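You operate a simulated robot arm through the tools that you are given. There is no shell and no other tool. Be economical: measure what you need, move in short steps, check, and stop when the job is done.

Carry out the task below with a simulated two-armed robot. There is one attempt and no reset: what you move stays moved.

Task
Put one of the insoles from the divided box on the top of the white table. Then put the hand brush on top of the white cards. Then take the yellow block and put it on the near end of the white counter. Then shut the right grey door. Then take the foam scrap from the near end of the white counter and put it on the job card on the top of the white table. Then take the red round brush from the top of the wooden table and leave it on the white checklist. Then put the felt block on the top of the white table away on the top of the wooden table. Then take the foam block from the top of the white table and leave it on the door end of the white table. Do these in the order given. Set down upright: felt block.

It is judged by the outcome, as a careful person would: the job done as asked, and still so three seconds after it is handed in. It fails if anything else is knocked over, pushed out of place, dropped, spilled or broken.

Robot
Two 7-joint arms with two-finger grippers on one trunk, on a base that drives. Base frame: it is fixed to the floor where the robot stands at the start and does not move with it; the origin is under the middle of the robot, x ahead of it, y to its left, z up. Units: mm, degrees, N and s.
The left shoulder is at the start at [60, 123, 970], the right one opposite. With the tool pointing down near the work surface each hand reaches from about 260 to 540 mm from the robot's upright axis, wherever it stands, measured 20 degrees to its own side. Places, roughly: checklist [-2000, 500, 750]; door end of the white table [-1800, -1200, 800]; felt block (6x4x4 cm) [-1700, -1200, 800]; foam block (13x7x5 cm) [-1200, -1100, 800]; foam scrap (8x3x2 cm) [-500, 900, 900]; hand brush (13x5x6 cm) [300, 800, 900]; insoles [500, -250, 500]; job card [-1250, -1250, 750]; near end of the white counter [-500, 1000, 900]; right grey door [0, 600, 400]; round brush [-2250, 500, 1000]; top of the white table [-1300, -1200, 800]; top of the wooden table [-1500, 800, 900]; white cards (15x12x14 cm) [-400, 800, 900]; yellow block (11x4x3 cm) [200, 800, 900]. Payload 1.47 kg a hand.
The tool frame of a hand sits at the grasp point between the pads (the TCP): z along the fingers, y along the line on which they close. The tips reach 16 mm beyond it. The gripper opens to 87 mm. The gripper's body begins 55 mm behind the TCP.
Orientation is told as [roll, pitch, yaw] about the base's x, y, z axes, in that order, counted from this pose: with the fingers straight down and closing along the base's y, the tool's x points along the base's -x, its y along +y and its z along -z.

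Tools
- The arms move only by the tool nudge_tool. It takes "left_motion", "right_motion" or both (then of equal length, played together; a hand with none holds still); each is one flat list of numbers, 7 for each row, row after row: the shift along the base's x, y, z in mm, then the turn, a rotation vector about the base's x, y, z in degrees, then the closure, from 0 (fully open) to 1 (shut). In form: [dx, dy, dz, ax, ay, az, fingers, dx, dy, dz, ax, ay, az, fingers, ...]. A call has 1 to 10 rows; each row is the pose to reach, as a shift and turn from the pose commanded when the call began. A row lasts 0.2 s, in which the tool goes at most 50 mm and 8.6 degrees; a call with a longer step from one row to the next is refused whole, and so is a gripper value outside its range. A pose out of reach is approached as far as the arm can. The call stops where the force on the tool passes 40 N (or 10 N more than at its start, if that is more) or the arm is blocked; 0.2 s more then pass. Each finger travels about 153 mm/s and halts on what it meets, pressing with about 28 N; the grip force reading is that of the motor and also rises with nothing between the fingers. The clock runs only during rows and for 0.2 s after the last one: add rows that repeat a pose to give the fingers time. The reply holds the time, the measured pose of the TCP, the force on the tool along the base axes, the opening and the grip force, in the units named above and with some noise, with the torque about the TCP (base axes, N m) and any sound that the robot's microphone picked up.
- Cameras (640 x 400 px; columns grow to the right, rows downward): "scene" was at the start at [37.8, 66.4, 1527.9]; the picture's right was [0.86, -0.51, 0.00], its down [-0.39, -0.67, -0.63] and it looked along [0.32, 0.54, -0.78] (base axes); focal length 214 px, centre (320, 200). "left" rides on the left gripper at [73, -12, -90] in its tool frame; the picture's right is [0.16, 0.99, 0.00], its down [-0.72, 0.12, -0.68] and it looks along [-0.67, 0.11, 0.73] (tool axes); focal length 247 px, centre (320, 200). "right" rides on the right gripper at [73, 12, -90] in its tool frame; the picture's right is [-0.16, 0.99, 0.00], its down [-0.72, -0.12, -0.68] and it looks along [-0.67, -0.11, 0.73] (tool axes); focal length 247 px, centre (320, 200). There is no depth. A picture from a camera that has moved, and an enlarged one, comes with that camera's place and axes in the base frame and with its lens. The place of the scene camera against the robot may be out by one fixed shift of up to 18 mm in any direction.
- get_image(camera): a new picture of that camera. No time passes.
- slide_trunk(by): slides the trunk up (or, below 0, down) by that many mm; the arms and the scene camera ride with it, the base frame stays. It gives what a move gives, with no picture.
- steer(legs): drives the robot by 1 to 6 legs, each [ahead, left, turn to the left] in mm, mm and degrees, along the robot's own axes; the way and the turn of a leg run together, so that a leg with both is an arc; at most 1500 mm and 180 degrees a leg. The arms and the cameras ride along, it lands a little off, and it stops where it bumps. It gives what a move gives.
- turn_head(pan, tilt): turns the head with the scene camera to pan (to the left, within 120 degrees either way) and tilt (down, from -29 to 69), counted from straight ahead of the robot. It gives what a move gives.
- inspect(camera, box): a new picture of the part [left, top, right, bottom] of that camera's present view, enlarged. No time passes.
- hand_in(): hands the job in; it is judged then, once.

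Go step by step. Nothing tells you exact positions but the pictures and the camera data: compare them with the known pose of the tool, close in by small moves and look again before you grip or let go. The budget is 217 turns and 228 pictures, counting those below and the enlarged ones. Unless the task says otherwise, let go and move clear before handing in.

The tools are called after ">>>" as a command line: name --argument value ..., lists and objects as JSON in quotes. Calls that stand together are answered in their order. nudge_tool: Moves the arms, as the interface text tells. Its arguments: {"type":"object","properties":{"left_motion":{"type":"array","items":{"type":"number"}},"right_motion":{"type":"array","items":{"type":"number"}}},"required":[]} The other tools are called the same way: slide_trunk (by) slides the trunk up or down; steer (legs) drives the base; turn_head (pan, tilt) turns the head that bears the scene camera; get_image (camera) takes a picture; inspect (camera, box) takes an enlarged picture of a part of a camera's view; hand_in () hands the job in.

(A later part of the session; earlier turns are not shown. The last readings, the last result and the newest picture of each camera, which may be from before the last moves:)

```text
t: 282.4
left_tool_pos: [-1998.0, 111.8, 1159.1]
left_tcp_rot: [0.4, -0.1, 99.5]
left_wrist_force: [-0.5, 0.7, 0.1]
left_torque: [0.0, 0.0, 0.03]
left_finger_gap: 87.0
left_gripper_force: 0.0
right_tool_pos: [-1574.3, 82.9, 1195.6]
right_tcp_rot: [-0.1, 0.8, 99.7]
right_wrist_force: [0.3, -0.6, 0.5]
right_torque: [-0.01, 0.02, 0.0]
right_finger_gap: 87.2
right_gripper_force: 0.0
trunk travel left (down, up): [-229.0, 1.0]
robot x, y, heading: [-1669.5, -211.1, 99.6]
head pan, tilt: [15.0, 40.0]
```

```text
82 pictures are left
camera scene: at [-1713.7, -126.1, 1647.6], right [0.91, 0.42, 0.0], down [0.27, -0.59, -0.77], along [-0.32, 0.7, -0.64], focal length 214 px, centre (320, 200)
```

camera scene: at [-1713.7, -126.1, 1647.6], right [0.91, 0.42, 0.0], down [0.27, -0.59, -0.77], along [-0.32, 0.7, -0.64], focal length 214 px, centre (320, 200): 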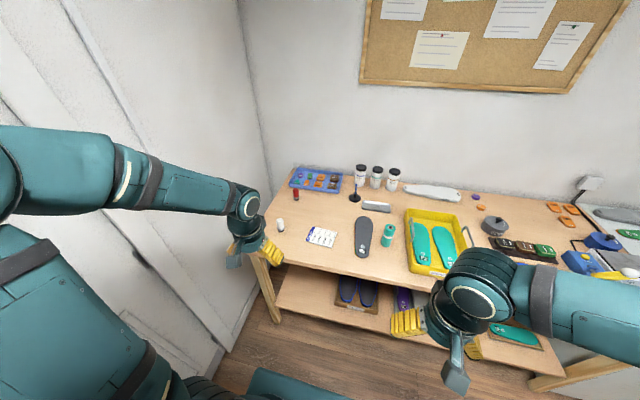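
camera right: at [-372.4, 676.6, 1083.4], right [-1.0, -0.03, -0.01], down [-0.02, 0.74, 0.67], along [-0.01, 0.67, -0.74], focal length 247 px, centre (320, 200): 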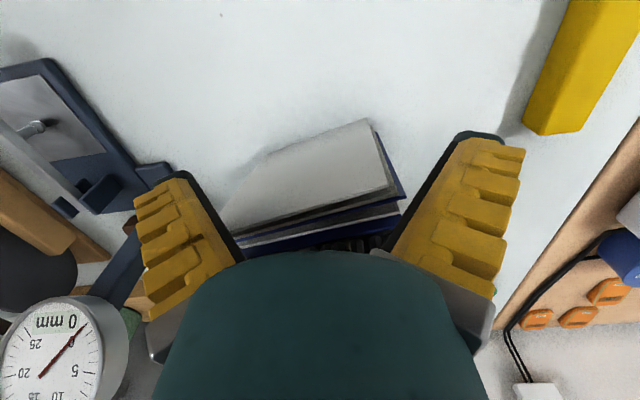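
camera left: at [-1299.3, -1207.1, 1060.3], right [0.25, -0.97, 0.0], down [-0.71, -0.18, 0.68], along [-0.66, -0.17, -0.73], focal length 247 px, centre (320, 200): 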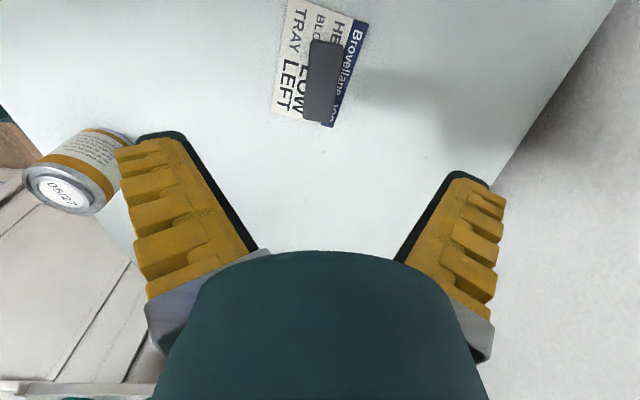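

Red round brush is near (-2215, 665, ~905), checklist near (-1983, 475, ~873). Tucking the left hand in and driving closer.

>>> nudge_tool --left_motion '[40, 7, 10, 0, 0, 0, 0, 80, 14, 20, 0, 0, 0, 0, 120, 21, 30, 0, 0, 0, 0]'

>>> steer --legs '[[0, 200, 0.5], [240, 0, 0]]'

>>> turn_head --pan 12 --tilt 50

>>> get_image --camera "scene"

>>> get_image --camera "left"

```text
t: 283.2
left_tool_pos: [-1874.3, 134.9, 1189.2]
left_tcp_rot: [0.4, -0.1, 99.5]
left_wrist_force: [0.0, 1.5, -0.5]
left_torque: [-0.01, 0.05, -0.03]
left_finger_gap: 86.9
left_gripper_force: 0.0
right_tool_pos: [-1573.0, 83.6, 1194.3]
right_tcp_rot: [-0.1, 0.8, 99.7]
right_wrist_force: [0.8, 0.3, 0.2]
right_torque: [-0.03, 0.06, 0.03]
right_finger_gap: 87.1
right_gripper_force: 0.0
trunk travel left (down, up): [-229.0, 1.0]
robot x, y, heading: [-1665.5, -212.8, 99.5]
head pan, tilt: [15.0, 40.0]
```

```text
t: 287.0
left_tool_pos: [-2122.0, 335.8, 1189.0]
left_tcp_rot: [0.3, -0.1, 100.0]
left_wrist_force: [0.7, 0.7, -0.4]
left_torque: [-0.04, 0.01, 0.04]
left_finger_gap: 87.2
left_gripper_force: 0.0
right_tool_pos: [-1819.2, 286.6, 1193.8]
right_tcp_rot: [-0.3, 0.8, 100.2]
right_wrist_force: [-0.9, 0.1, 0.2]
right_torque: [-0.04, 0.03, 0.01]
right_finger_gap: 87.1
right_gripper_force: 0.1
trunk travel left (down, up): [-229.0, 1.0]
robot x, y, heading: [-1908.7, -16.3, 100.0]
head pan, tilt: [15.0, 40.0]
```

```text
t: 287.7
left_tool_pos: [-2121.6, 334.4, 1190.1]
left_tcp_rot: [0.2, -0.3, 100.0]
left_wrist_force: [-0.5, 0.5, 0.3]
left_torque: [0.0, -0.02, 0.02]
left_finger_gap: 87.2
left_gripper_force: 0.0
right_tool_pos: [-1819.6, 286.1, 1194.8]
right_tcp_rot: [-0.2, 0.7, 100.3]
right_wrist_force: [0.1, 0.2, 0.1]
right_torque: [0.03, 0.03, 0.0]
right_finger_gap: 87.3
right_gripper_force: 0.0
trunk travel left (down, up): [-229.0, 1.0]
robot x, y, heading: [-1910.9, -14.8, 100.0]
head pan, tilt: [12.0, 50.0]
```

```text
81 pictures are left
camera scene: at [-1949.5, 70.2, 1633.5], right [0.93, 0.38, 0.0], down [0.29, -0.71, -0.64], along [-0.24, 0.6, -0.77], focal length 214 px, centre (320, 200)
```

scene: 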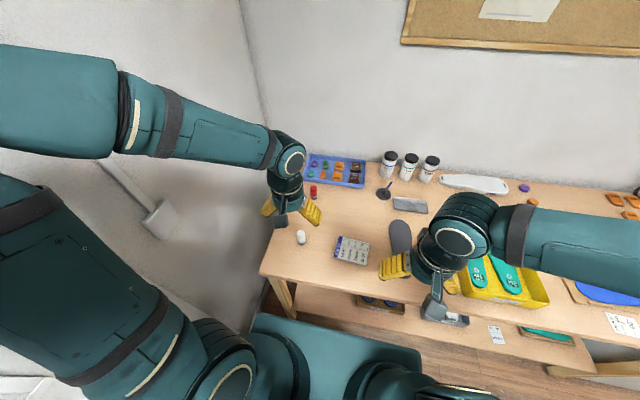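

```text
80 pictures are left
camera left: at [-2098.2, 264.8, 1279.6], right [-0.94, -0.33, 0.0], down [-0.24, 0.69, 0.68], along [-0.23, 0.64, -0.73], focal length 247 px, centre (320, 200)
```

left: 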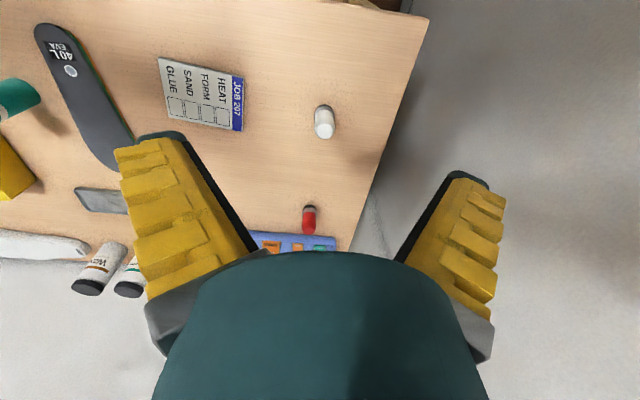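

Brush stands upright near (-2218, 665), about 700 mm ahead. I'll tilt the left gripper forward 40° and reach over from above.

>>> steer --legs '[[25, 0, 0]]'

>>> nudge_tool --left_motion '[-9, 28, 0, 3.9, 0.7, 0, 0, -18, 56, 0, 7.9, 1.4, 0, 0, -28, 85, 0, 11.8, 2.1, 0, 0, -37, 115, 0, 15.8, 2.8, 0, 0, -47, 145, -10, 19.7, 3.5, 0, 0, -56, 175, -20, 23.6, 4.2, 0, 0, -66, 205, -30, 27.6, 4.9, 0, 0, -75, 235, -45, 31.5, 5.6, 0, 0, -84, 265, -60, 35.5, 6.3, 0, 0, -92, 290, -75, 39.4, 7, 0, 0]'

>>> get_image --camera "left"

>>> get_image --camera "scene"

```text
t: 288.6
left_tool_pos: [-2126.8, 359.5, 1190.0]
left_tcp_rot: [0.3, -0.1, 100.0]
left_wrist_force: [0.6, 0.1, -1.1]
left_torque: [-0.03, 0.02, 0.01]
left_finger_gap: 86.9
left_gripper_force: 0.1
right_tool_pos: [-1823.6, 310.5, 1195.3]
right_tcp_rot: [-0.3, 0.8, 100.2]
right_wrist_force: [-0.7, 0.9, -0.4]
right_torque: [-0.02, -0.01, 0.01]
right_finger_gap: 86.6
right_gripper_force: 0.2
trunk travel left (down, up): [-229.0, 1.0]
robot x, y, heading: [-1914.5, 14.1, 100.1]
head pan, tilt: [12.0, 50.0]
```

```text
t: 290.8
left_tool_pos: [-2217.9, 649.0, 1113.9]
left_tcp_rot: [0.3, -40.3, 100.0]
left_wrist_force: [0.8, 0.0, -0.2]
left_torque: [0.01, -0.04, 0.01]
left_finger_gap: 87.1
left_gripper_force: 0.1
right_tool_pos: [-1823.2, 312.3, 1193.3]
right_tcp_rot: [-0.2, 0.9, 100.1]
right_wrist_force: [0.1, 0.4, -0.2]
right_torque: [0.01, 0.01, -0.03]
right_finger_gap: 87.0
right_gripper_force: 0.1
trunk travel left (down, up): [-229.0, 1.0]
robot x, y, heading: [-1914.7, 7.8, 99.9]
head pan, tilt: [12.0, 50.0]
```

```text
79 pictures are left
camera left: at [-2186.6, 539.7, 1135.8], right [-0.95, -0.29, -0.1], down [-0.13, 0.09, 0.99], along [-0.28, 0.95, -0.13], focal length 247 px, centre (320, 200)
```

left: 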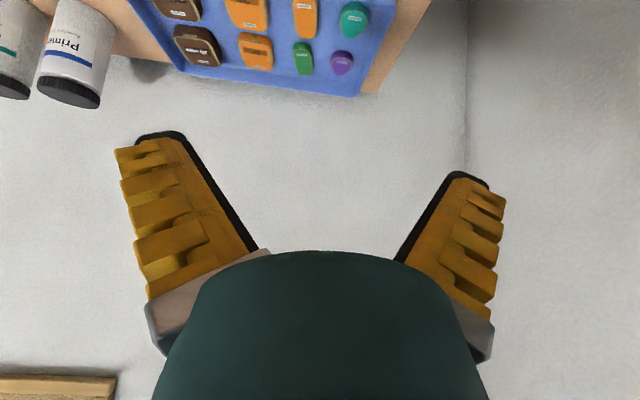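

```text
78 pictures are left
camera scene: at [-1953.6, 96.3, 1633.4], right [0.93, 0.38, 0.0], down [0.29, -0.71, -0.64], along [-0.24, 0.6, -0.77], focal length 214 px, centre (320, 200)
```

scene: 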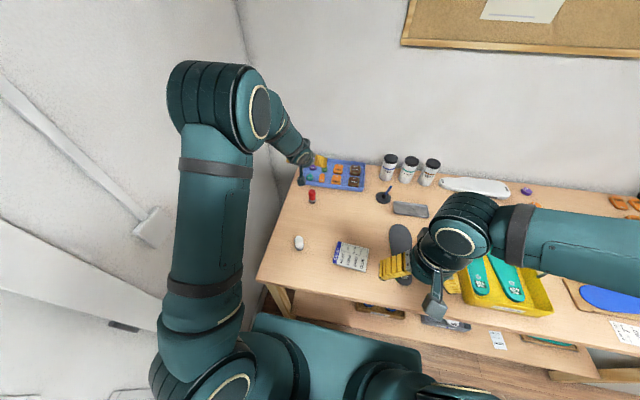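

The hand reaches. Zooming on the brush from the scene camera.

>>> inspect --camera "scene" --box '[280, 140, 380, 260]'

```text
3.33 times, centred on (330, 200) of scene
camera zoom: at [-1953.6, 96.3, 1633.4], right [0.93, 0.38, 0.0], down [0.29, -0.71, -0.64], along [-0.24, 0.6, -0.77], focal length 715 px, centre (287, 200)
```

zoom: 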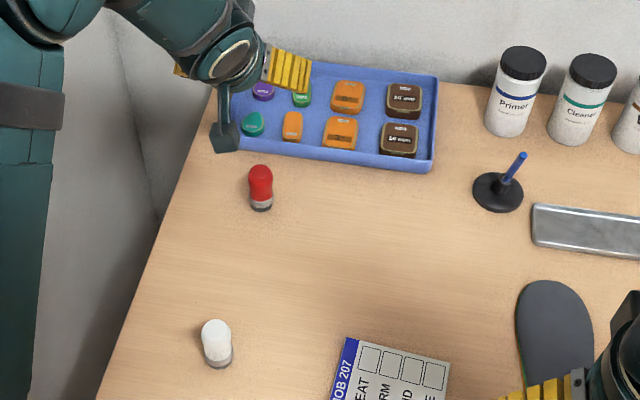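

Brush base ≈ (-2220, 662), top z≈937, ~32 mm thick. Descending so the open fingers straddle it.

>>> nudge_tool --left_motion '[-1, 4, -45, 0, 0, 0, 0, -2, 8, -90, 0, 0, 0, 0, -2, 11, -135, 0, 0, 0, 0, -2, 11, -150, 0, 0, 0, 0]'

>>> get_image --camera "left"

>>> inspect --camera "scene" --box '[280, 140, 380, 260]'

```text
t: 291.8
left_tool_pos: [-2220.5, 660.5, 965.7]
left_tcp_rot: [0.5, -40.1, 100.0]
left_wrist_force: [-0.2, 0.4, 0.6]
left_torque: [-0.02, 0.01, -0.02]
left_finger_gap: 87.1
left_gripper_force: 0.0
right_tool_pos: [-1823.7, 309.4, 1194.4]
right_tcp_rot: [-0.2, 0.9, 100.1]
right_wrist_force: [-0.8, 0.1, -0.2]
right_torque: [0.0, 0.04, -0.02]
right_finger_gap: 86.9
right_gripper_force: 0.1
trunk travel left (down, up): [-229.0, 1.0]
robot x, y, heading: [-1913.5, 14.6, 100.4]
head pan, tilt: [12.0, 50.0]
```

```text
76 pictures are left
camera left: at [-2189.5, 550.4, 987.2], right [-0.95, -0.29, -0.1], down [-0.13, 0.09, 0.99], along [-0.28, 0.95, -0.13], focal length 247 px, centre (320, 200)
```

left: 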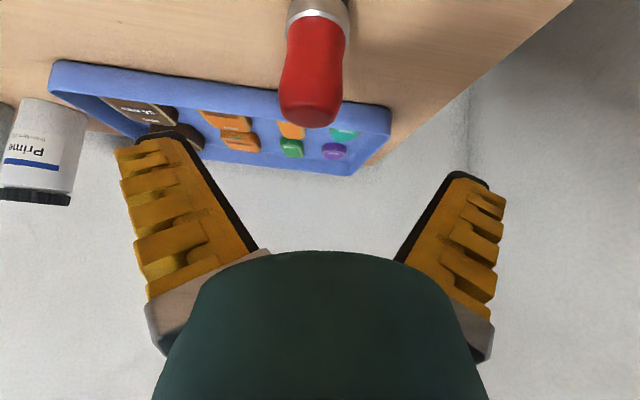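

```text
3.33 times, centred on (330, 200) of scene
camera zoom: at [-1953.9, 94.6, 1633.5], right [0.93, 0.38, 0.0], down [0.29, -0.71, -0.64], along [-0.24, 0.6, -0.77], focal length 715 px, centre (287, 200)
```

zoom: 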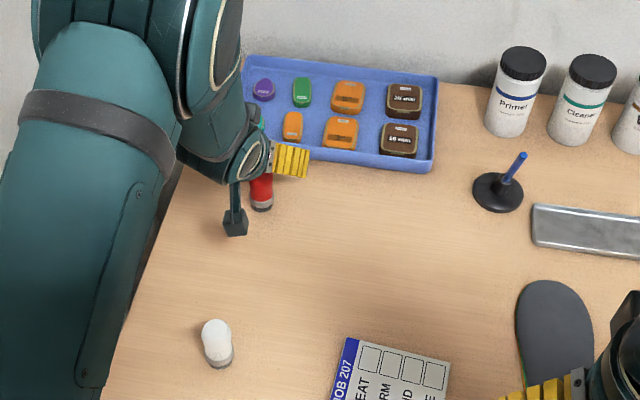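

Brush knob is right between the fingers, 8 mm off sideways. Correcting and going down to grip.

>>> nudge_tool --left_motion '[4, 0, -25, 0, 0, 0, 0, 7, 0, -53, 0, 0, 0, 0, 7, 0, -53, 0, 0, 0, 0.3, 7, 0, -53, 0, 0, 0, 0.7, 7, 0, -53, 0, 0, 0, 0.8, 7, 0, -53, 0, 0, 0, 0.8]'

>>> get_image --camera "left"

```text
t: 293.1
left_tool_pos: [-2213.0, 660.7, 913.7]
left_tcp_rot: [0.4, -40.3, 99.9]
left_wrist_force: [0.0, 0.8, 4.4]
left_torque: [0.12, 0.08, -0.03]
left_finger_gap: 28.5
left_gripper_force: 28.1
right_tool_pos: [-1822.7, 310.3, 1194.6]
right_tcp_rot: [-0.2, 0.8, 100.2]
right_wrist_force: [-0.1, -0.2, -0.4]
right_torque: [0.02, 0.02, 0.04]
right_finger_gap: 87.1
right_gripper_force: 0.1
trunk travel left (down, up): [-229.0, 1.0]
robot x, y, heading: [-1912.0, 14.0, 99.9]
head pan, tilt: [12.0, 50.0]
```

```text
74 pictures are left
camera left: at [-2182.4, 551.0, 934.7], right [-0.95, -0.29, -0.1], down [-0.13, 0.09, 0.99], along [-0.28, 0.95, -0.12], focal length 247 px, centre (320, 200)
```

left: 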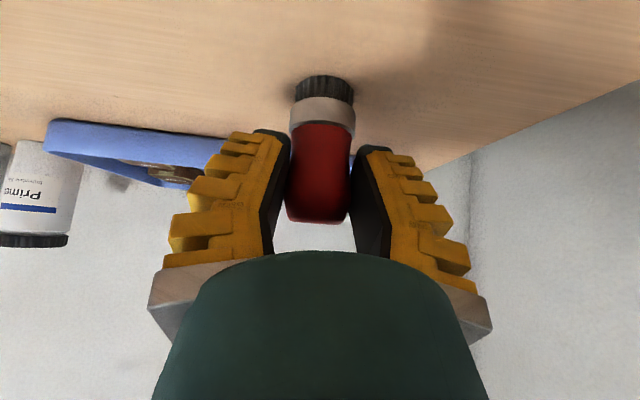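

Gripped. Lifting, then moving the base back and right to bring the brush over the checklist.

>>> nudge_tool --left_motion '[0, 0, 30, 0, 0, 0, 0.85, 0, 0, 70, 0, 0, 0, 0.85, 0, 0, 100, 0, 0, 0, 0.85]'

>>> steer --legs '[[-237, -201, 0]]'

>>> get_image --camera "scene"

>>> get_image --camera "left"

```text
t: 293.9
left_tool_pos: [-2211.0, 661.8, 1012.9]
left_tcp_rot: [0.4, -40.1, 99.8]
left_wrist_force: [0.4, -0.6, -1.0]
left_torque: [-0.01, 0.01, -0.02]
left_finger_gap: 27.1
left_gripper_force: 27.9
right_tool_pos: [-1823.6, 311.3, 1194.1]
right_tcp_rot: [-0.2, 0.7, 100.2]
right_wrist_force: [-0.4, -0.4, 0.0]
right_torque: [0.01, -0.01, -0.02]
right_finger_gap: 86.9
right_gripper_force: 0.0
trunk travel left (down, up): [-229.0, 1.0]
robot x, y, heading: [-1912.3, 10.9, 99.7]
head pan, tilt: [12.0, 50.0]
```

```text
t: 296.3
left_tool_pos: [-1976.2, 457.5, 1012.0]
left_tcp_rot: [0.4, -40.2, 100.2]
left_wrist_force: [0.4, 0.5, -0.6]
left_torque: [-0.01, 0.02, 0.01]
left_finger_gap: 26.1
left_gripper_force: 27.9
right_tool_pos: [-1585.2, 108.1, 1194.3]
right_tcp_rot: [-0.1, 0.8, 100.4]
right_wrist_force: [0.9, 0.0, -0.8]
right_torque: [-0.01, 0.04, -0.01]
right_finger_gap: 87.0
right_gripper_force: 0.2
trunk travel left (down, up): [-229.0, 1.0]
robot x, y, heading: [-1672.1, -188.0, 100.1]
head pan, tilt: [12.0, 50.0]
```

```text
73 pictures are left
camera scene: at [-1713.8, -107.6, 1633.5], right [0.93, 0.38, 0.0], down [0.29, -0.71, -0.64], along [-0.24, 0.59, -0.77], focal length 214 px, centre (320, 200)
```

scene: 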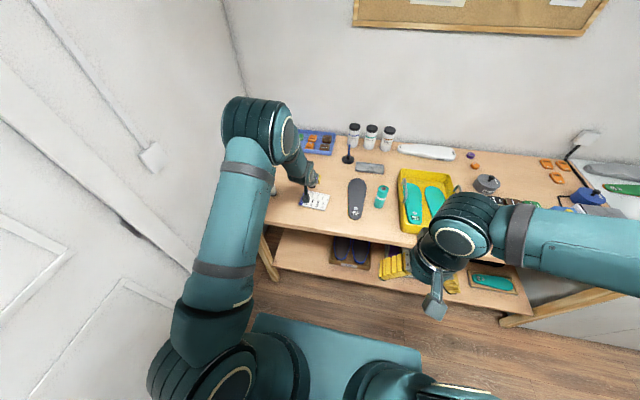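

```text
72 pictures are left
camera left: at [-1944.7, 348.6, 1035.8], right [-0.95, -0.3, -0.1], down [-0.13, 0.09, 0.99], along [-0.29, 0.95, -0.13], focal length 247 px, centre (320, 200)
```

left: 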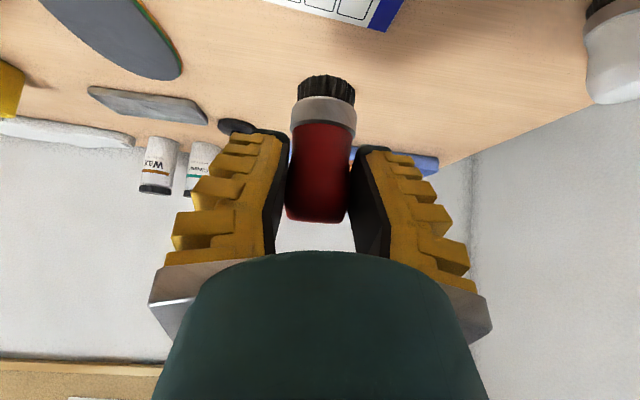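

The brush hangs over the checklist (centre (-1972, 467)). Fine shift and lowering.

>>> nudge_tool --left_motion '[2, 4, -40, 0, 0, 0, 0.85, 3, 8, -75, 0, 0, 0, 0.85, 3, 8, -90, 0, 0, 0, 0.85, 3, 8, -94, 0, 0, 0, 0.85]'

>>> get_image --camera "left"

>>> inspect --camera "scene" --box '[260, 140, 360, 230]'

```text
t: 297.3
left_tool_pos: [-1972.5, 466.3, 920.0]
left_tcp_rot: [0.4, -40.4, 100.3]
left_wrist_force: [-0.4, 0.9, 1.8]
left_torque: [0.09, 0.03, 0.0]
left_finger_gap: 26.1
left_gripper_force: 28.6
right_tool_pos: [-1585.4, 109.4, 1194.3]
right_tcp_rot: [-0.1, 0.7, 100.4]
right_wrist_force: [0.1, -0.5, -0.3]
right_torque: [0.03, -0.04, 0.01]
right_finger_gap: 86.9
right_gripper_force: 0.2
trunk travel left (down, up): [-229.0, 1.0]
robot x, y, heading: [-1673.5, -189.1, 100.2]
head pan, tilt: [12.0, 50.0]
```

```text
71 pictures are left
camera left: at [-1941.1, 356.3, 941.8], right [-0.95, -0.3, -0.1], down [-0.13, 0.09, 0.99], along [-0.29, 0.95, -0.12], focal length 247 px, centre (320, 200)
```

left: 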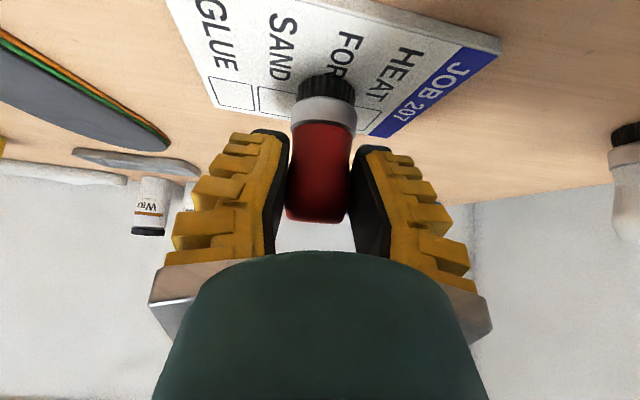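

```text
4.44 times, centred on (310, 185) of scene
camera zoom: at [-1714.0, -107.6, 1633.5], right [0.93, 0.38, 0.0], down [0.29, -0.71, -0.64], along [-0.24, 0.59, -0.77], focal length 953 px, centre (364, 267)
```

zoom: 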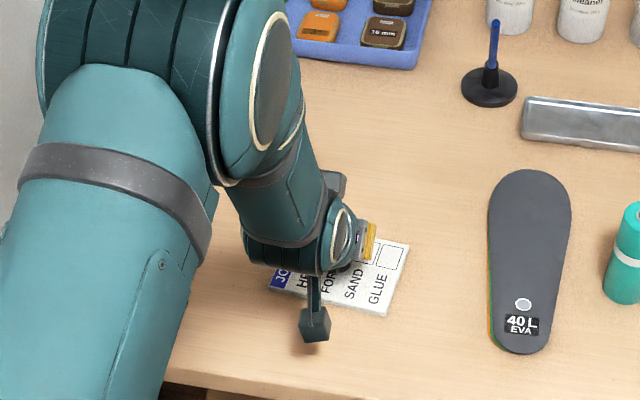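

Almost touching, within the checklist. Lowering a bit and releasing.

>>> nudge_tool --left_motion '[0, 0, -2, 0, 0, 0, 0.85, 0, 0, -4, 0, 0, 0, 0.85, 0, 0, -5, 0, 0, 0, 0.85]'

>>> nudge_tool --left_motion '[0, 0, 0, 0, 0, 0, 0.6, 0, 0, 0, 0, 0, 0, 0.4, 0, 0, 0, 0, 0, 0, 0.15, 0, 0, 0, 0, 0, 0, 0, 0, 0, 0, 0, 0, 0, 0]'

>>> get_image --camera "left"

```text
t: 298.1
left_tool_pos: [-1973.0, 467.0, 916.4]
left_tcp_rot: [0.4, -40.5, 100.3]
left_wrist_force: [2.0, 3.6, 17.8]
left_torque: [0.24, 0.03, 0.02]
left_finger_gap: 30.1
left_gripper_force: 28.2
right_tool_pos: [-1584.5, 107.6, 1194.9]
right_tcp_rot: [-0.3, 0.7, 100.5]
right_wrist_force: [0.2, 0.5, -0.7]
right_torque: [-0.01, -0.03, 0.0]
right_finger_gap: 87.1
right_gripper_force: 0.0
trunk travel left (down, up): [-229.0, 1.0]
robot x, y, heading: [-1670.1, -192.8, 100.2]
head pan, tilt: [12.0, 50.0]
```

```text
t: 299.3
left_tool_pos: [-1972.9, 466.0, 913.9]
left_tcp_rot: [0.4, -40.2, 100.1]
left_wrist_force: [0.2, 1.1, -0.4]
left_torque: [0.02, 0.02, 0.0]
left_finger_gap: 87.0
left_gripper_force: 0.0
right_tool_pos: [-1584.9, 109.1, 1194.9]
right_tcp_rot: [-0.2, 0.6, 100.5]
right_wrist_force: [-0.5, 1.1, 0.0]
right_torque: [-0.01, 0.0, -0.04]
right_finger_gap: 87.3
right_gripper_force: 0.0
trunk travel left (down, up): [-229.0, 1.0]
robot x, y, heading: [-1672.1, -191.5, 100.3]
head pan, tilt: [12.0, 50.0]
```

```text
69 pictures are left
camera left: at [-1941.9, 356.4, 936.5], right [-0.95, -0.3, -0.1], down [-0.13, 0.09, 0.99], along [-0.29, 0.95, -0.13], focal length 247 px, centre (320, 200)
```

left: 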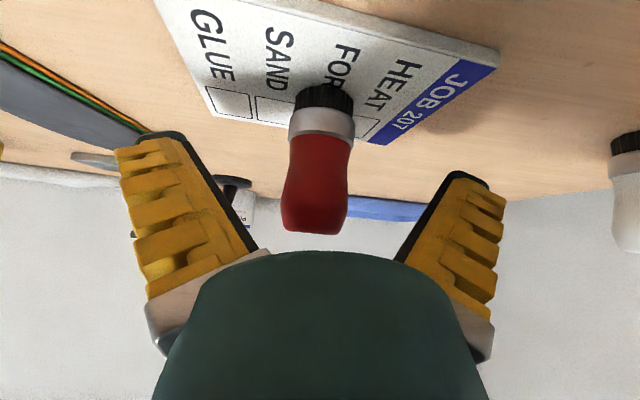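

The brush stands upright on the checklist. Rising straight up, then retracting.

>>> nudge_tool --left_motion '[0, 0, 40, 0, 0, 0, 0, 0, 0, 85, 0, 0, 0, 0, 0, 0, 130, 0, 0, 0, 0, 0, -5, 170, -8, -1.4, 0, 0, 4, -30, 190, -16, -2.8, 0, 0, 10, -60, 210, -24, -4.2, 0, 0, 16, -95, 225, -32, -5.6, 0, 0, 22, -130, 235, -39.4, -7, 0, 0]'

>>> get_image --camera "left"

>>> inspect --camera "scene" --box '[260, 130, 360, 230]'

```text
t: 301.1
left_tool_pos: [-1952.6, 335.1, 1148.1]
left_tcp_rot: [0.5, 0.0, 100.3]
left_wrist_force: [1.2, -0.6, -0.3]
left_torque: [-0.01, 0.02, -0.01]
left_finger_gap: 86.9
left_gripper_force: 0.0
right_tool_pos: [-1584.4, 109.2, 1194.2]
right_tcp_rot: [-0.2, 0.6, 100.5]
right_wrist_force: [-0.1, -0.3, -0.1]
right_torque: [0.02, 0.01, 0.0]
right_finger_gap: 87.0
right_gripper_force: 0.0
trunk travel left (down, up): [-229.0, 1.0]
robot x, y, heading: [-1672.1, -190.0, 100.4]
head pan, tilt: [12.0, 50.0]
```

```text
68 pictures are left
camera left: at [-1929.0, 265.5, 1237.8], right [-0.94, -0.33, 0.01], down [-0.24, 0.69, 0.68], along [-0.23, 0.64, -0.73], focal length 247 px, centre (320, 200)
```

left: 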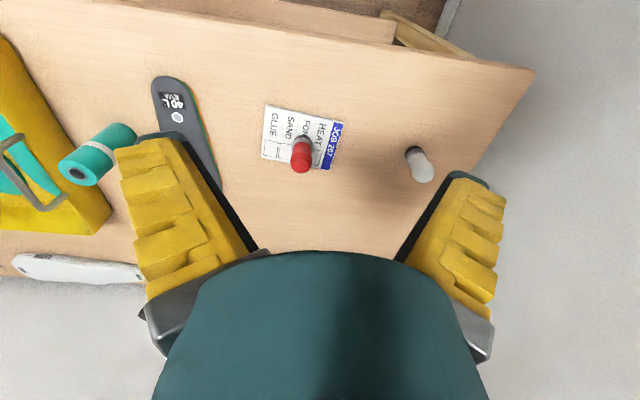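

```text
4.00 times, centred on (310, 180) of scene
camera zoom: at [-1714.2, -107.9, 1633.5], right [0.93, 0.38, 0.0], down [0.29, -0.71, -0.64], along [-0.24, 0.6, -0.77], focal length 858 px, centre (360, 280)
```

zoom: 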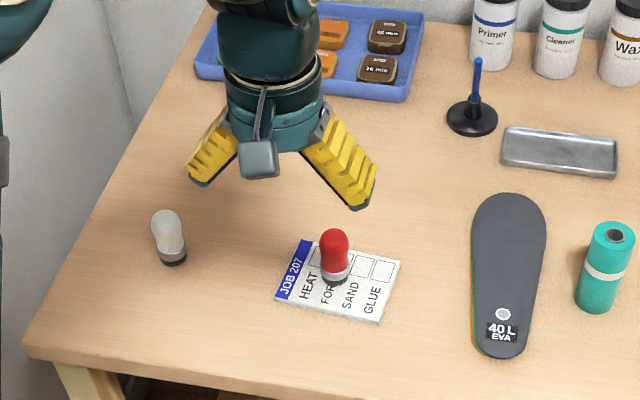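

Red brush stands on the checklist. Next the felt block: turning around to the white table's door end.

>>> steer --legs '[[-30, 0, 0], [0, 0, -180], [0, -180, 0], [370, 0, 0]]'

>>> turn_head --pan 0 --tilt 55

>>> get_image --camera "scene"

>>> get_image --camera "left"

```text
t: 312.9
left_tool_pos: [-1549.0, -1090.3, 1147.3]
left_tcp_rot: [0.5, -0.1, -82.5]
left_wrist_force: [-0.6, 0.5, 0.1]
left_torque: [0.0, 0.03, 0.02]
left_finger_gap: 87.1
left_gripper_force: 0.0
right_tool_pos: [-1906.7, -842.8, 1194.5]
right_tcp_rot: [-0.4, 1.6, -82.5]
right_wrist_force: [-0.2, -0.6, 0.2]
right_torque: [0.02, 0.04, 0.01]
right_finger_gap: 87.1
right_gripper_force: 0.0
trunk travel left (down, up): [-229.0, 1.0]
robot x, y, heading: [-1803.3, -555.2, -82.5]
head pan, tilt: [12.0, 50.0]
stopped in leg 4: the force on the tool passed its limit at 104 N (the readings are from after the stop); the commanded pose is now the measured one
```

```text
t: 313.6
left_tool_pos: [-1548.7, -1089.9, 1148.1]
left_tcp_rot: [0.5, -0.2, -82.4]
left_wrist_force: [-0.4, -0.5, -0.3]
left_torque: [0.02, 0.0, 0.01]
left_finger_gap: 87.1
left_gripper_force: 0.1
right_tool_pos: [-1907.0, -841.6, 1193.0]
right_tcp_rot: [-0.4, 1.8, -82.5]
right_wrist_force: [0.8, 0.1, 0.3]
right_torque: [0.01, 0.01, 0.01]
right_finger_gap: 86.9
right_gripper_force: 0.1
trunk travel left (down, up): [-229.0, 1.0]
robot x, y, heading: [-1804.9, -553.0, -82.3]
head pan, tilt: [0.0, 55.0]
```

```text
66 pictures are left
camera scene: at [-1805.0, -633.4, 1627.0], right [-0.99, -0.13, 0.0], down [-0.11, 0.81, -0.57], along [0.08, -0.57, -0.82], focal length 214 px, centre (320, 200)
```

scene: 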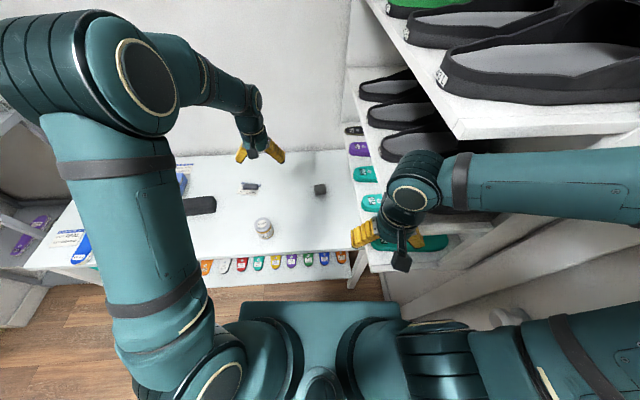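

```text
65 pictures are left
camera left: at [-1572.3, -1019.5, 1236.9], right [0.96, 0.29, 0.01], down [0.2, -0.7, 0.68], along [0.2, -0.65, -0.73], focal length 247 px, centre (320, 200)
```

left: 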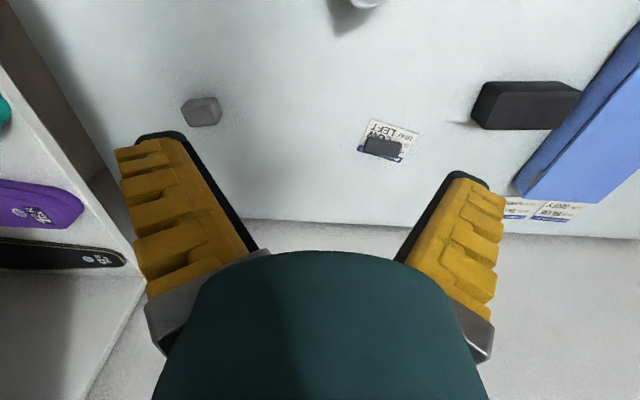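

Something touched: probably the right hand against the shoe shelf. Checking the right camera.

>>> get_image --camera "right"

>>> turn_head --pan -35 --tilt 45

>>> get_image --camera "scene"

```text
64 pictures are left
camera right: at [-1904.6, -769.4, 1286.7], right [1.0, -0.03, -0.01], down [-0.01, -0.75, 0.66], along [-0.03, -0.66, -0.75], focal length 247 px, centre (320, 200)
```

right: 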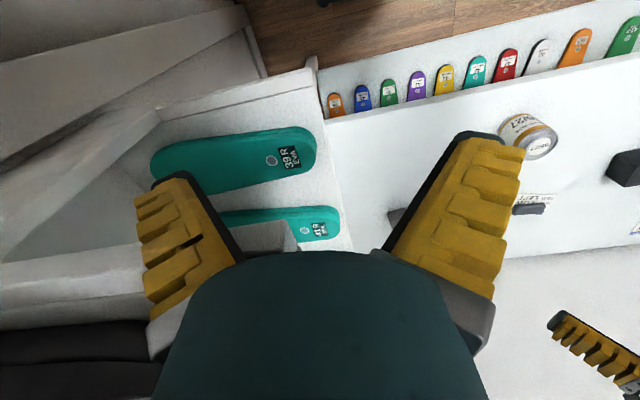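

```text
t: 314.6
left_tool_pos: [-1548.3, -1089.9, 1147.0]
left_tcp_rot: [0.6, -0.1, -82.6]
left_wrist_force: [-0.1, -0.4, -0.1]
left_torque: [-0.03, 0.0, 0.0]
left_finger_gap: 86.7
left_gripper_force: 0.1
right_tool_pos: [-1907.2, -842.2, 1193.4]
right_tcp_rot: [-0.4, 1.8, -82.5]
right_wrist_force: [0.6, 0.0, -0.6]
right_torque: [0.0, -0.02, -0.04]
right_finger_gap: 86.9
right_gripper_force: 0.0
trunk travel left (down, up): [-229.0, 1.0]
robot x, y, heading: [-1807.0, -549.9, -82.3]
head pan, tilt: [-35.0, 45.0]
```

```text
63 pictures are left
camera scene: at [-1851.8, -634.1, 1640.3], right [-0.89, 0.46, 0.0], down [0.32, 0.63, -0.71], along [-0.32, -0.63, -0.71], focal length 214 px, centre (320, 200)
```

scene: 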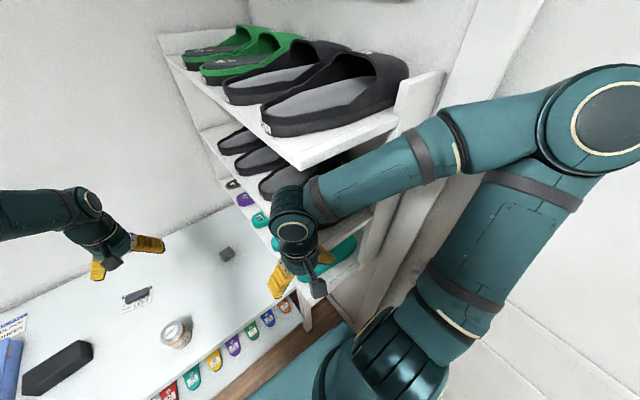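

The right forearm is against the shoe shelf; nothing seems displaced. Backing off and tucking the right arm inward.

>>> steer --legs '[[-160, 0, 0], [0, 60, 2.3]]'

>>> nudge_tool --right_motion '[40, 10, 10, 0, 0, 0, 0, 75, 20, 20, 0, 0, 0, 0, 110, 25, 30, 0, 0, 0, 0, 140, 30, 40, 0, 0, 0, 0]'

>>> get_image --camera "scene"

```text
t: 316.9
left_tool_pos: [-1491.0, -912.2, 1147.2]
left_tcp_rot: [0.6, -0.2, -80.4]
left_wrist_force: [0.8, -0.4, 0.6]
left_torque: [0.02, 0.01, 0.0]
left_finger_gap: 86.9
left_gripper_force: 0.0
right_tool_pos: [-1855.8, -677.7, 1194.1]
right_tcp_rot: [-0.4, 1.7, -80.3]
right_wrist_force: [-0.2, 0.7, -0.4]
right_torque: [0.0, 0.03, 0.0]
right_finger_gap: 87.1
right_gripper_force: 0.1
trunk travel left (down, up): [-229.0, 1.0]
robot x, y, heading: [-1767.8, -383.8, -80.4]
head pan, tilt: [-35.0, 45.0]
```

```text
t: 317.9
left_tool_pos: [-1489.6, -912.5, 1147.7]
left_tcp_rot: [0.5, -0.1, -80.3]
left_wrist_force: [-0.5, -0.6, 0.5]
left_torque: [-0.01, 0.04, 0.02]
left_finger_gap: 86.9
left_gripper_force: 0.1
right_tool_pos: [-1714.4, -646.4, 1233.0]
right_tcp_rot: [-0.3, 1.7, -80.3]
right_wrist_force: [-0.9, -0.2, -0.8]
right_torque: [0.01, 0.03, -0.02]
right_finger_gap: 87.0
right_gripper_force: 0.0
trunk travel left (down, up): [-229.0, 1.0]
robot x, y, heading: [-1767.9, -385.9, -80.4]
head pan, tilt: [-35.0, 45.0]
```

```text
62 pictures are left
camera scene: at [-1809.3, -467.8, 1640.4], right [-0.91, 0.42, 0.0], down [0.3, 0.64, -0.71], along [-0.3, -0.64, -0.71], focal length 214 px, centre (320, 200)
```

scene: 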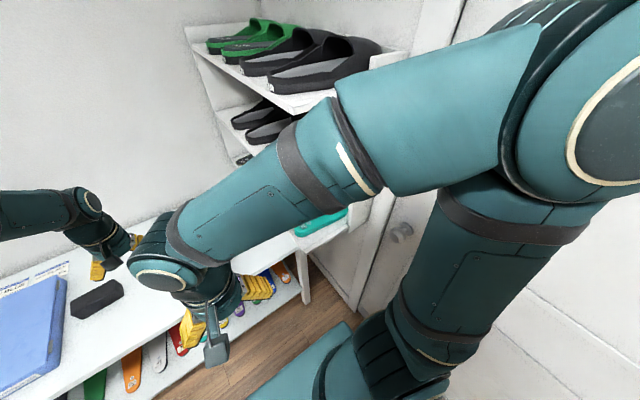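

I'll use the right hand for the felt block at about (-1706, -1237). Driving in again and extending it.

>>> steer --legs '[[225, 0, 0.3]]'

>>> nudge_tool --right_motion '[-7, -40, -15, 0, 0, 0, 0, -14, -80, -30, 0, 0, 0, 0, -21, -120, -50, 0, 0, 0, 0, -28, -160, -75, 0, 0, 0, 0, -35, -200, -95, 0, 0, 0, 0, -42, -240, -115, 0, 0, 0, 0, -46, -280, -135, 0, 0, 0, 0, -50, -310, -155, 0, 0, 0, 0]'

>>> get_image --camera "right"

>>> turn_head --pan -5 --tilt 55

>>> get_image --camera "scene"

```text
t: 319.6
left_tool_pos: [-1448.8, -1131.0, 1147.7]
left_tcp_rot: [0.6, -0.1, -80.0]
left_wrist_force: [-0.6, -0.7, 0.2]
left_torque: [0.02, -0.01, 0.01]
left_finger_gap: 86.9
left_gripper_force: 0.0
right_tool_pos: [-1674.2, -866.2, 1232.6]
right_tcp_rot: [-0.3, 1.7, -79.8]
right_wrist_force: [0.4, 0.5, -0.3]
right_torque: [0.0, 0.01, 0.06]
right_finger_gap: 86.9
right_gripper_force: 0.0
trunk travel left (down, up): [-229.0, 1.0]
robot x, y, heading: [-1725.0, -603.5, -79.9]
head pan, tilt: [-35.0, 45.0]
```

```text
t: 321.4
left_tool_pos: [-1445.1, -1128.9, 1147.5]
left_tcp_rot: [0.3, -0.2, -80.0]
left_wrist_force: [0.7, -0.6, -0.9]
left_torque: [0.02, -0.01, 0.04]
left_finger_gap: 86.9
left_gripper_force: 0.0
right_tool_pos: [-1719.6, -1174.6, 1078.9]
right_tcp_rot: [-0.7, 1.6, -79.8]
right_wrist_force: [0.1, -0.6, -0.2]
right_torque: [0.01, -0.02, 0.02]
right_finger_gap: 87.0
right_gripper_force: 0.1
trunk travel left (down, up): [-229.0, 1.0]
robot x, y, heading: [-1728.4, -606.0, -79.9]
head pan, tilt: [-35.0, 45.0]
```

```text
61 pictures are left
camera right: at [-1720.1, -1102.5, 1171.4], right [1.0, 0.02, -0.01], down [0.02, -0.75, 0.66], along [0.0, -0.66, -0.75], focal length 247 px, centre (320, 200)
```

right: 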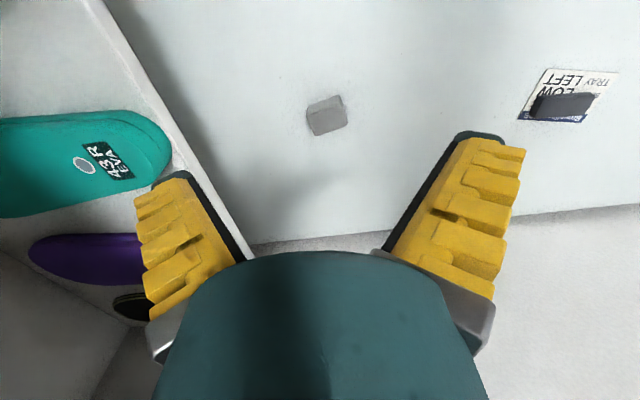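

```text
t: 322.3
left_tool_pos: [-1444.3, -1128.0, 1147.0]
left_tcp_rot: [0.3, -0.2, -79.9]
left_wrist_force: [0.1, 0.1, 0.0]
left_torque: [0.01, 0.01, 0.01]
left_finger_gap: 87.4
left_gripper_force: 0.1
right_tool_pos: [-1720.2, -1175.0, 1077.4]
right_tcp_rot: [-0.6, 1.6, -79.9]
right_wrist_force: [-0.3, 0.5, 0.0]
right_torque: [0.02, -0.02, 0.02]
right_finger_gap: 87.1
right_gripper_force: 0.1
trunk travel left (down, up): [-229.0, 1.0]
robot x, y, heading: [-1729.5, -603.5, -79.7]
head pan, tilt: [-5.0, 55.0]
```

```text
60 pictures are left
camera scene: at [-1724.6, -683.3, 1627.0], right [-1.0, -0.09, 0.0], down [-0.08, 0.81, -0.57], along [0.05, -0.57, -0.82], focal length 214 px, centre (320, 200)
```

scene: 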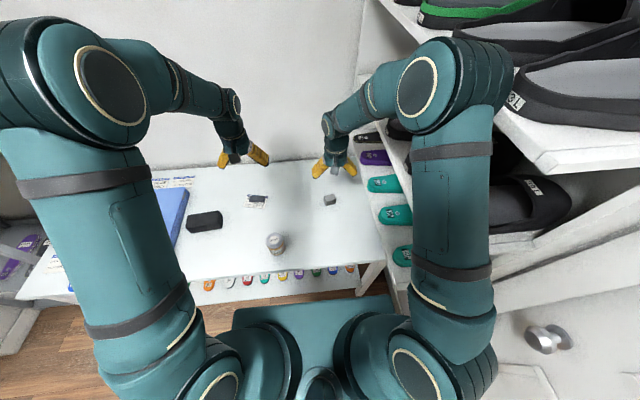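

Right hand is above the felt block. Zooming to see its orientation.

>>> inspect --camera "right" --box '[270, 70, 390, 160]'

>>> inspect --camera "scene" --box '[310, 180, 350, 220]'

```text
4.44 times, centred on (330, 115) of right
camera zoom: at [-1720.2, -1102.3, 1171.3], right [1.0, 0.02, -0.01], down [0.02, -0.75, 0.66], along [0.0, -0.66, -0.75], focal length 1098 px, centre (276, 578)
```

zoom: 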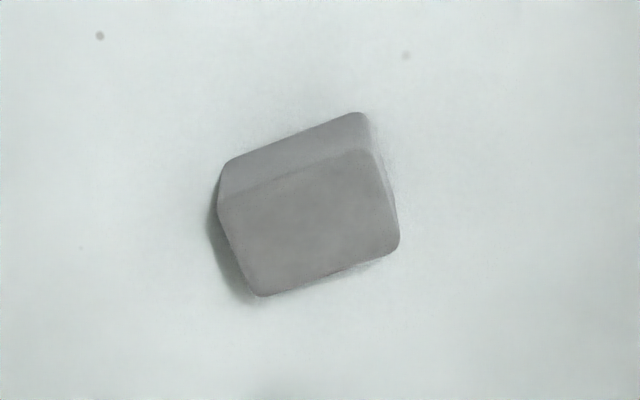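

```text
10.00 times, centred on (330, 200) of scene
camera zoom: at [-1724.6, -683.3, 1627.0], right [-1.0, -0.09, 0.0], down [-0.08, 0.81, -0.57], along [0.05, -0.57, -0.82], focal length 2145 px, centre (220, 200)
```

zoom: 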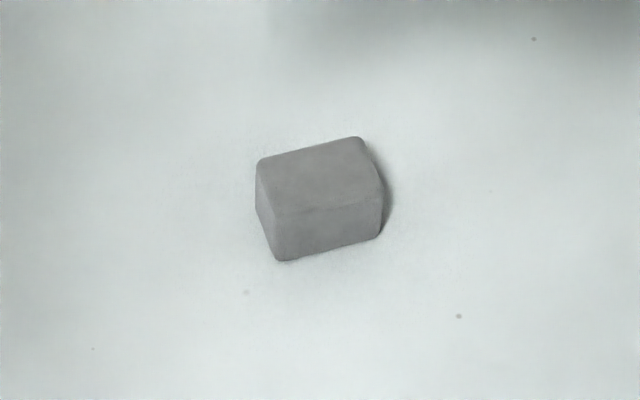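

The block lies with its long side at ~20°; I'll grip across its length with a 10° yaw. Moving over and descending.

>>> nudge_tool --right_motion '[2, -20, -25, 0, 0, 4, 0, 5, -40, -60, 0, 0, 8, 0, 9, -66, -95, 0, 0, 10, 0, 9, -68, -135, 0, 0, 10, 0, 9, -68, -170, 0, 0, 10, 0, 9, -68, -170, 0, 0, 10, 0]'

>>> get_image --camera "right"

>>> get_image --camera "scene"

```text
t: 323.7
left_tool_pos: [-1448.4, -1129.1, 1146.6]
left_tcp_rot: [0.5, -0.1, -80.0]
left_wrist_force: [-0.7, -1.5, 0.0]
left_torque: [-0.01, 0.01, 0.02]
left_finger_gap: 87.0
left_gripper_force: 0.1
right_tool_pos: [-1714.4, -1245.6, 908.7]
right_tcp_rot: [-0.4, 1.6, -69.9]
right_wrist_force: [0.5, 0.7, -0.1]
right_torque: [0.01, -0.02, 0.0]
right_finger_gap: 86.9
right_gripper_force: 0.1
trunk travel left (down, up): [-229.0, 1.0]
robot x, y, heading: [-1725.1, -602.9, -79.8]
head pan, tilt: [-5.0, 55.0]
```

```text
57 pictures are left
camera right: at [-1727.4, -1174.0, 1001.5], right [0.98, 0.19, -0.01], down [0.15, -0.74, 0.66], along [0.12, -0.65, -0.75], focal length 247 px, centre (320, 200)
```

right: 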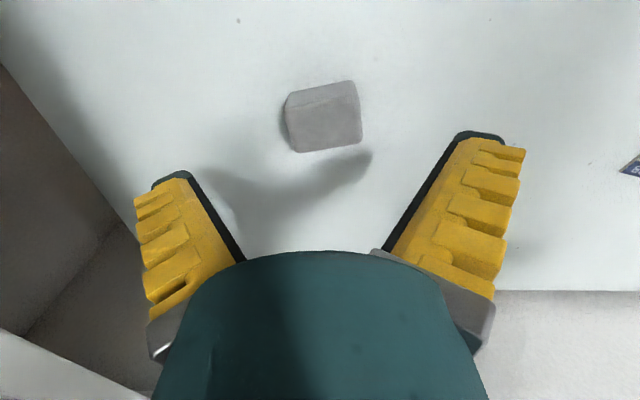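

```text
56 pictures are left
camera scene: at [-1729.8, -684.6, 1627.0], right [-1.0, -0.09, 0.0], down [-0.07, 0.82, -0.57], along [0.05, -0.57, -0.82], focal length 214 px, centre (320, 200)
```

scene: 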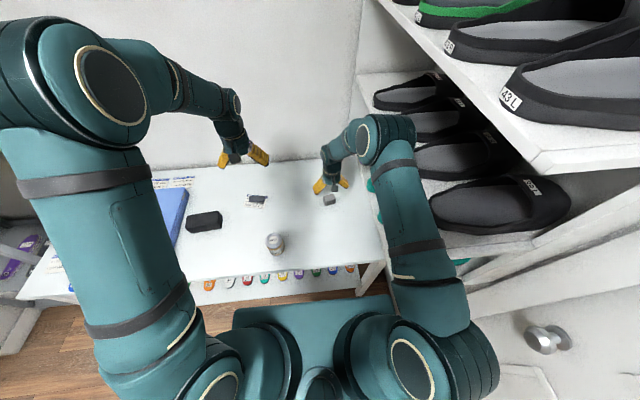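

Centred within a few mm. Descending and closing on the block.

>>> nudge_tool --right_motion '[3, 0, -40, 0, 0, 0, 0, 5, 0, -70, 0, 0, 0, 0, 5, 0, -79, 0, 0, 0, 0, 5, 0, -79, 0, 0, 0, 0.3, 5, 0, -79, 0, 0, 0, 0.6, 5, 0, -79, 0, 0, 0, 0.6]'

>>> get_image --camera "right"

```text
t: 325.1
left_tool_pos: [-1447.5, -1130.9, 1147.6]
left_tcp_rot: [0.5, -0.1, -80.0]
left_wrist_force: [-0.4, -1.3, 0.5]
left_torque: [-0.04, 0.0, -0.03]
left_finger_gap: 87.1
left_gripper_force: 0.1
right_tool_pos: [-1711.3, -1245.5, 828.8]
right_tcp_rot: [-0.3, 1.8, -69.9]
right_wrist_force: [0.6, 0.5, 0.5]
right_torque: [0.0, -0.01, -0.03]
right_finger_gap: 50.1
right_gripper_force: 27.6
trunk travel left (down, up): [-229.0, 1.0]
robot x, y, heading: [-1726.5, -608.7, -79.9]
head pan, tilt: [-5.0, 55.0]
```

```text
55 pictures are left
camera right: at [-1723.5, -1174.5, 921.6], right [0.98, 0.19, -0.01], down [0.15, -0.74, 0.66], along [0.12, -0.65, -0.75], focal length 247 px, centre (320, 200)
```

right: 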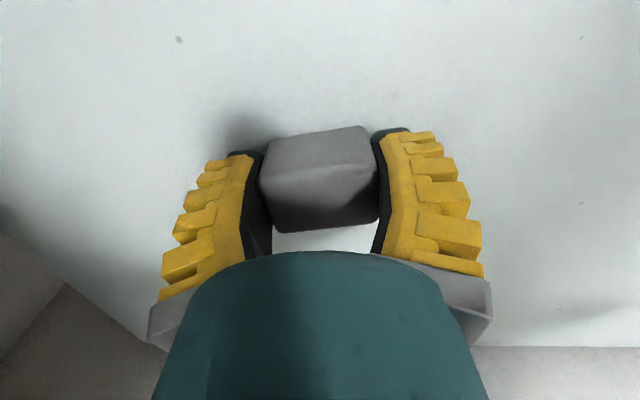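

Felt block gripped. Lifting and retracting the arm step by step.

>>> nudge_tool --right_motion '[0, 0, 30, 0, 0, 0, 0.65, 0, 0, 75, 0, 0, 0, 0.65, 0, 5, 120, 0, 0, 0, 0.65, 0, 30, 160, 0, 0, 0, 0.65, 3, 65, 195, 0, 0, -3, 0.65, 6, 105, 215, 0, 0, -6, 0.65, 10, 145, 240, 0, 0, -10, 0.65, 18, 185, 265, 0, 0, -10, 0.65, 25, 225, 290, 0, 0, -10, 0.65, 30, 265, 315, 0, 0, -10, 0.65]'

>>> get_image --camera "right"

>>> steer --legs '[[-410, 0, 0]]'

>>> get_image --camera "scene"

```text
t: 327.3
left_tool_pos: [-1448.7, -1129.4, 1148.9]
left_tcp_rot: [0.4, -0.2, -80.0]
left_wrist_force: [-1.0, -0.4, 1.2]
left_torque: [-0.01, 0.01, -0.03]
left_finger_gap: 87.3
left_gripper_force: 0.1
right_tool_pos: [-1682.6, -975.9, 1143.9]
right_tcp_rot: [-0.3, 1.5, -80.0]
right_wrist_force: [-0.3, -0.3, 0.4]
right_torque: [-0.01, -0.02, 0.01]
right_finger_gap: 50.4
right_gripper_force: 28.0
trunk travel left (down, up): [-229.0, 1.0]
robot x, y, heading: [-1727.8, -608.2, -79.9]
head pan, tilt: [-5.0, 55.0]
```

```text
54 pictures are left
camera right: at [-1683.0, -902.6, 1236.4], right [1.0, 0.02, -0.01], down [0.02, -0.75, 0.66], along [0.0, -0.66, -0.75], focal length 247 px, centre (320, 200)
```

right: 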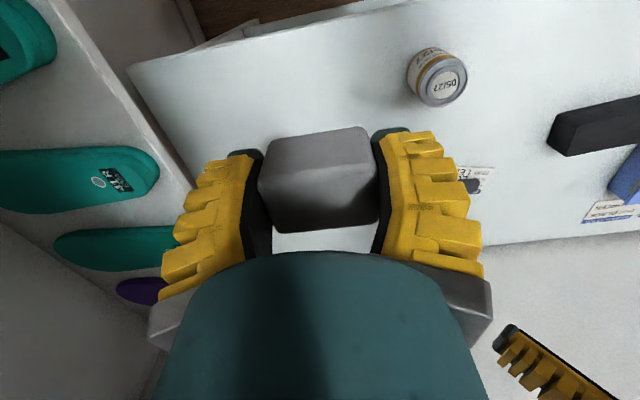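

```text
t: 329.8
left_tool_pos: [-1522.1, -739.5, 1146.5]
left_tcp_rot: [0.4, -0.1, -80.4]
left_wrist_force: [0.3, -0.3, -0.6]
left_torque: [-0.01, 0.02, -0.01]
left_finger_gap: 87.1
left_gripper_force: 0.1
right_tool_pos: [-1754.1, -583.4, 1144.9]
right_tcp_rot: [-0.4, 1.6, -80.6]
right_wrist_force: [0.8, -0.8, -0.7]
right_torque: [-0.02, 0.01, -0.03]
right_finger_gap: 50.0
right_gripper_force: 27.6
trunk travel left (down, up): [-229.0, 1.0]
robot x, y, heading: [-1798.0, -213.6, -80.6]
head pan, tilt: [-5.0, 55.0]
```

```text
53 pictures are left
camera scene: at [-1799.9, -291.7, 1627.0], right [-1.0, -0.08, 0.0], down [-0.07, 0.82, -0.57], along [0.05, -0.57, -0.82], focal length 214 px, centre (320, 200)
```

scene: 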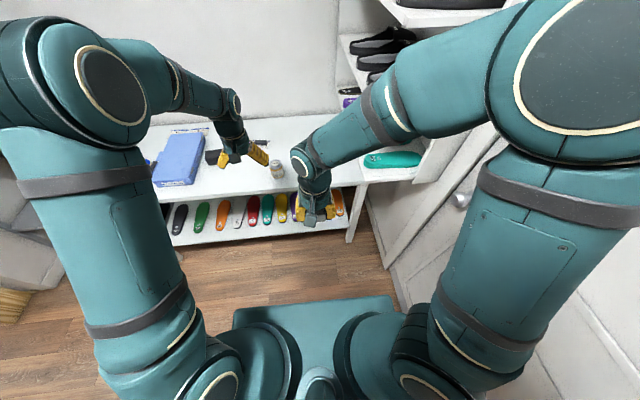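

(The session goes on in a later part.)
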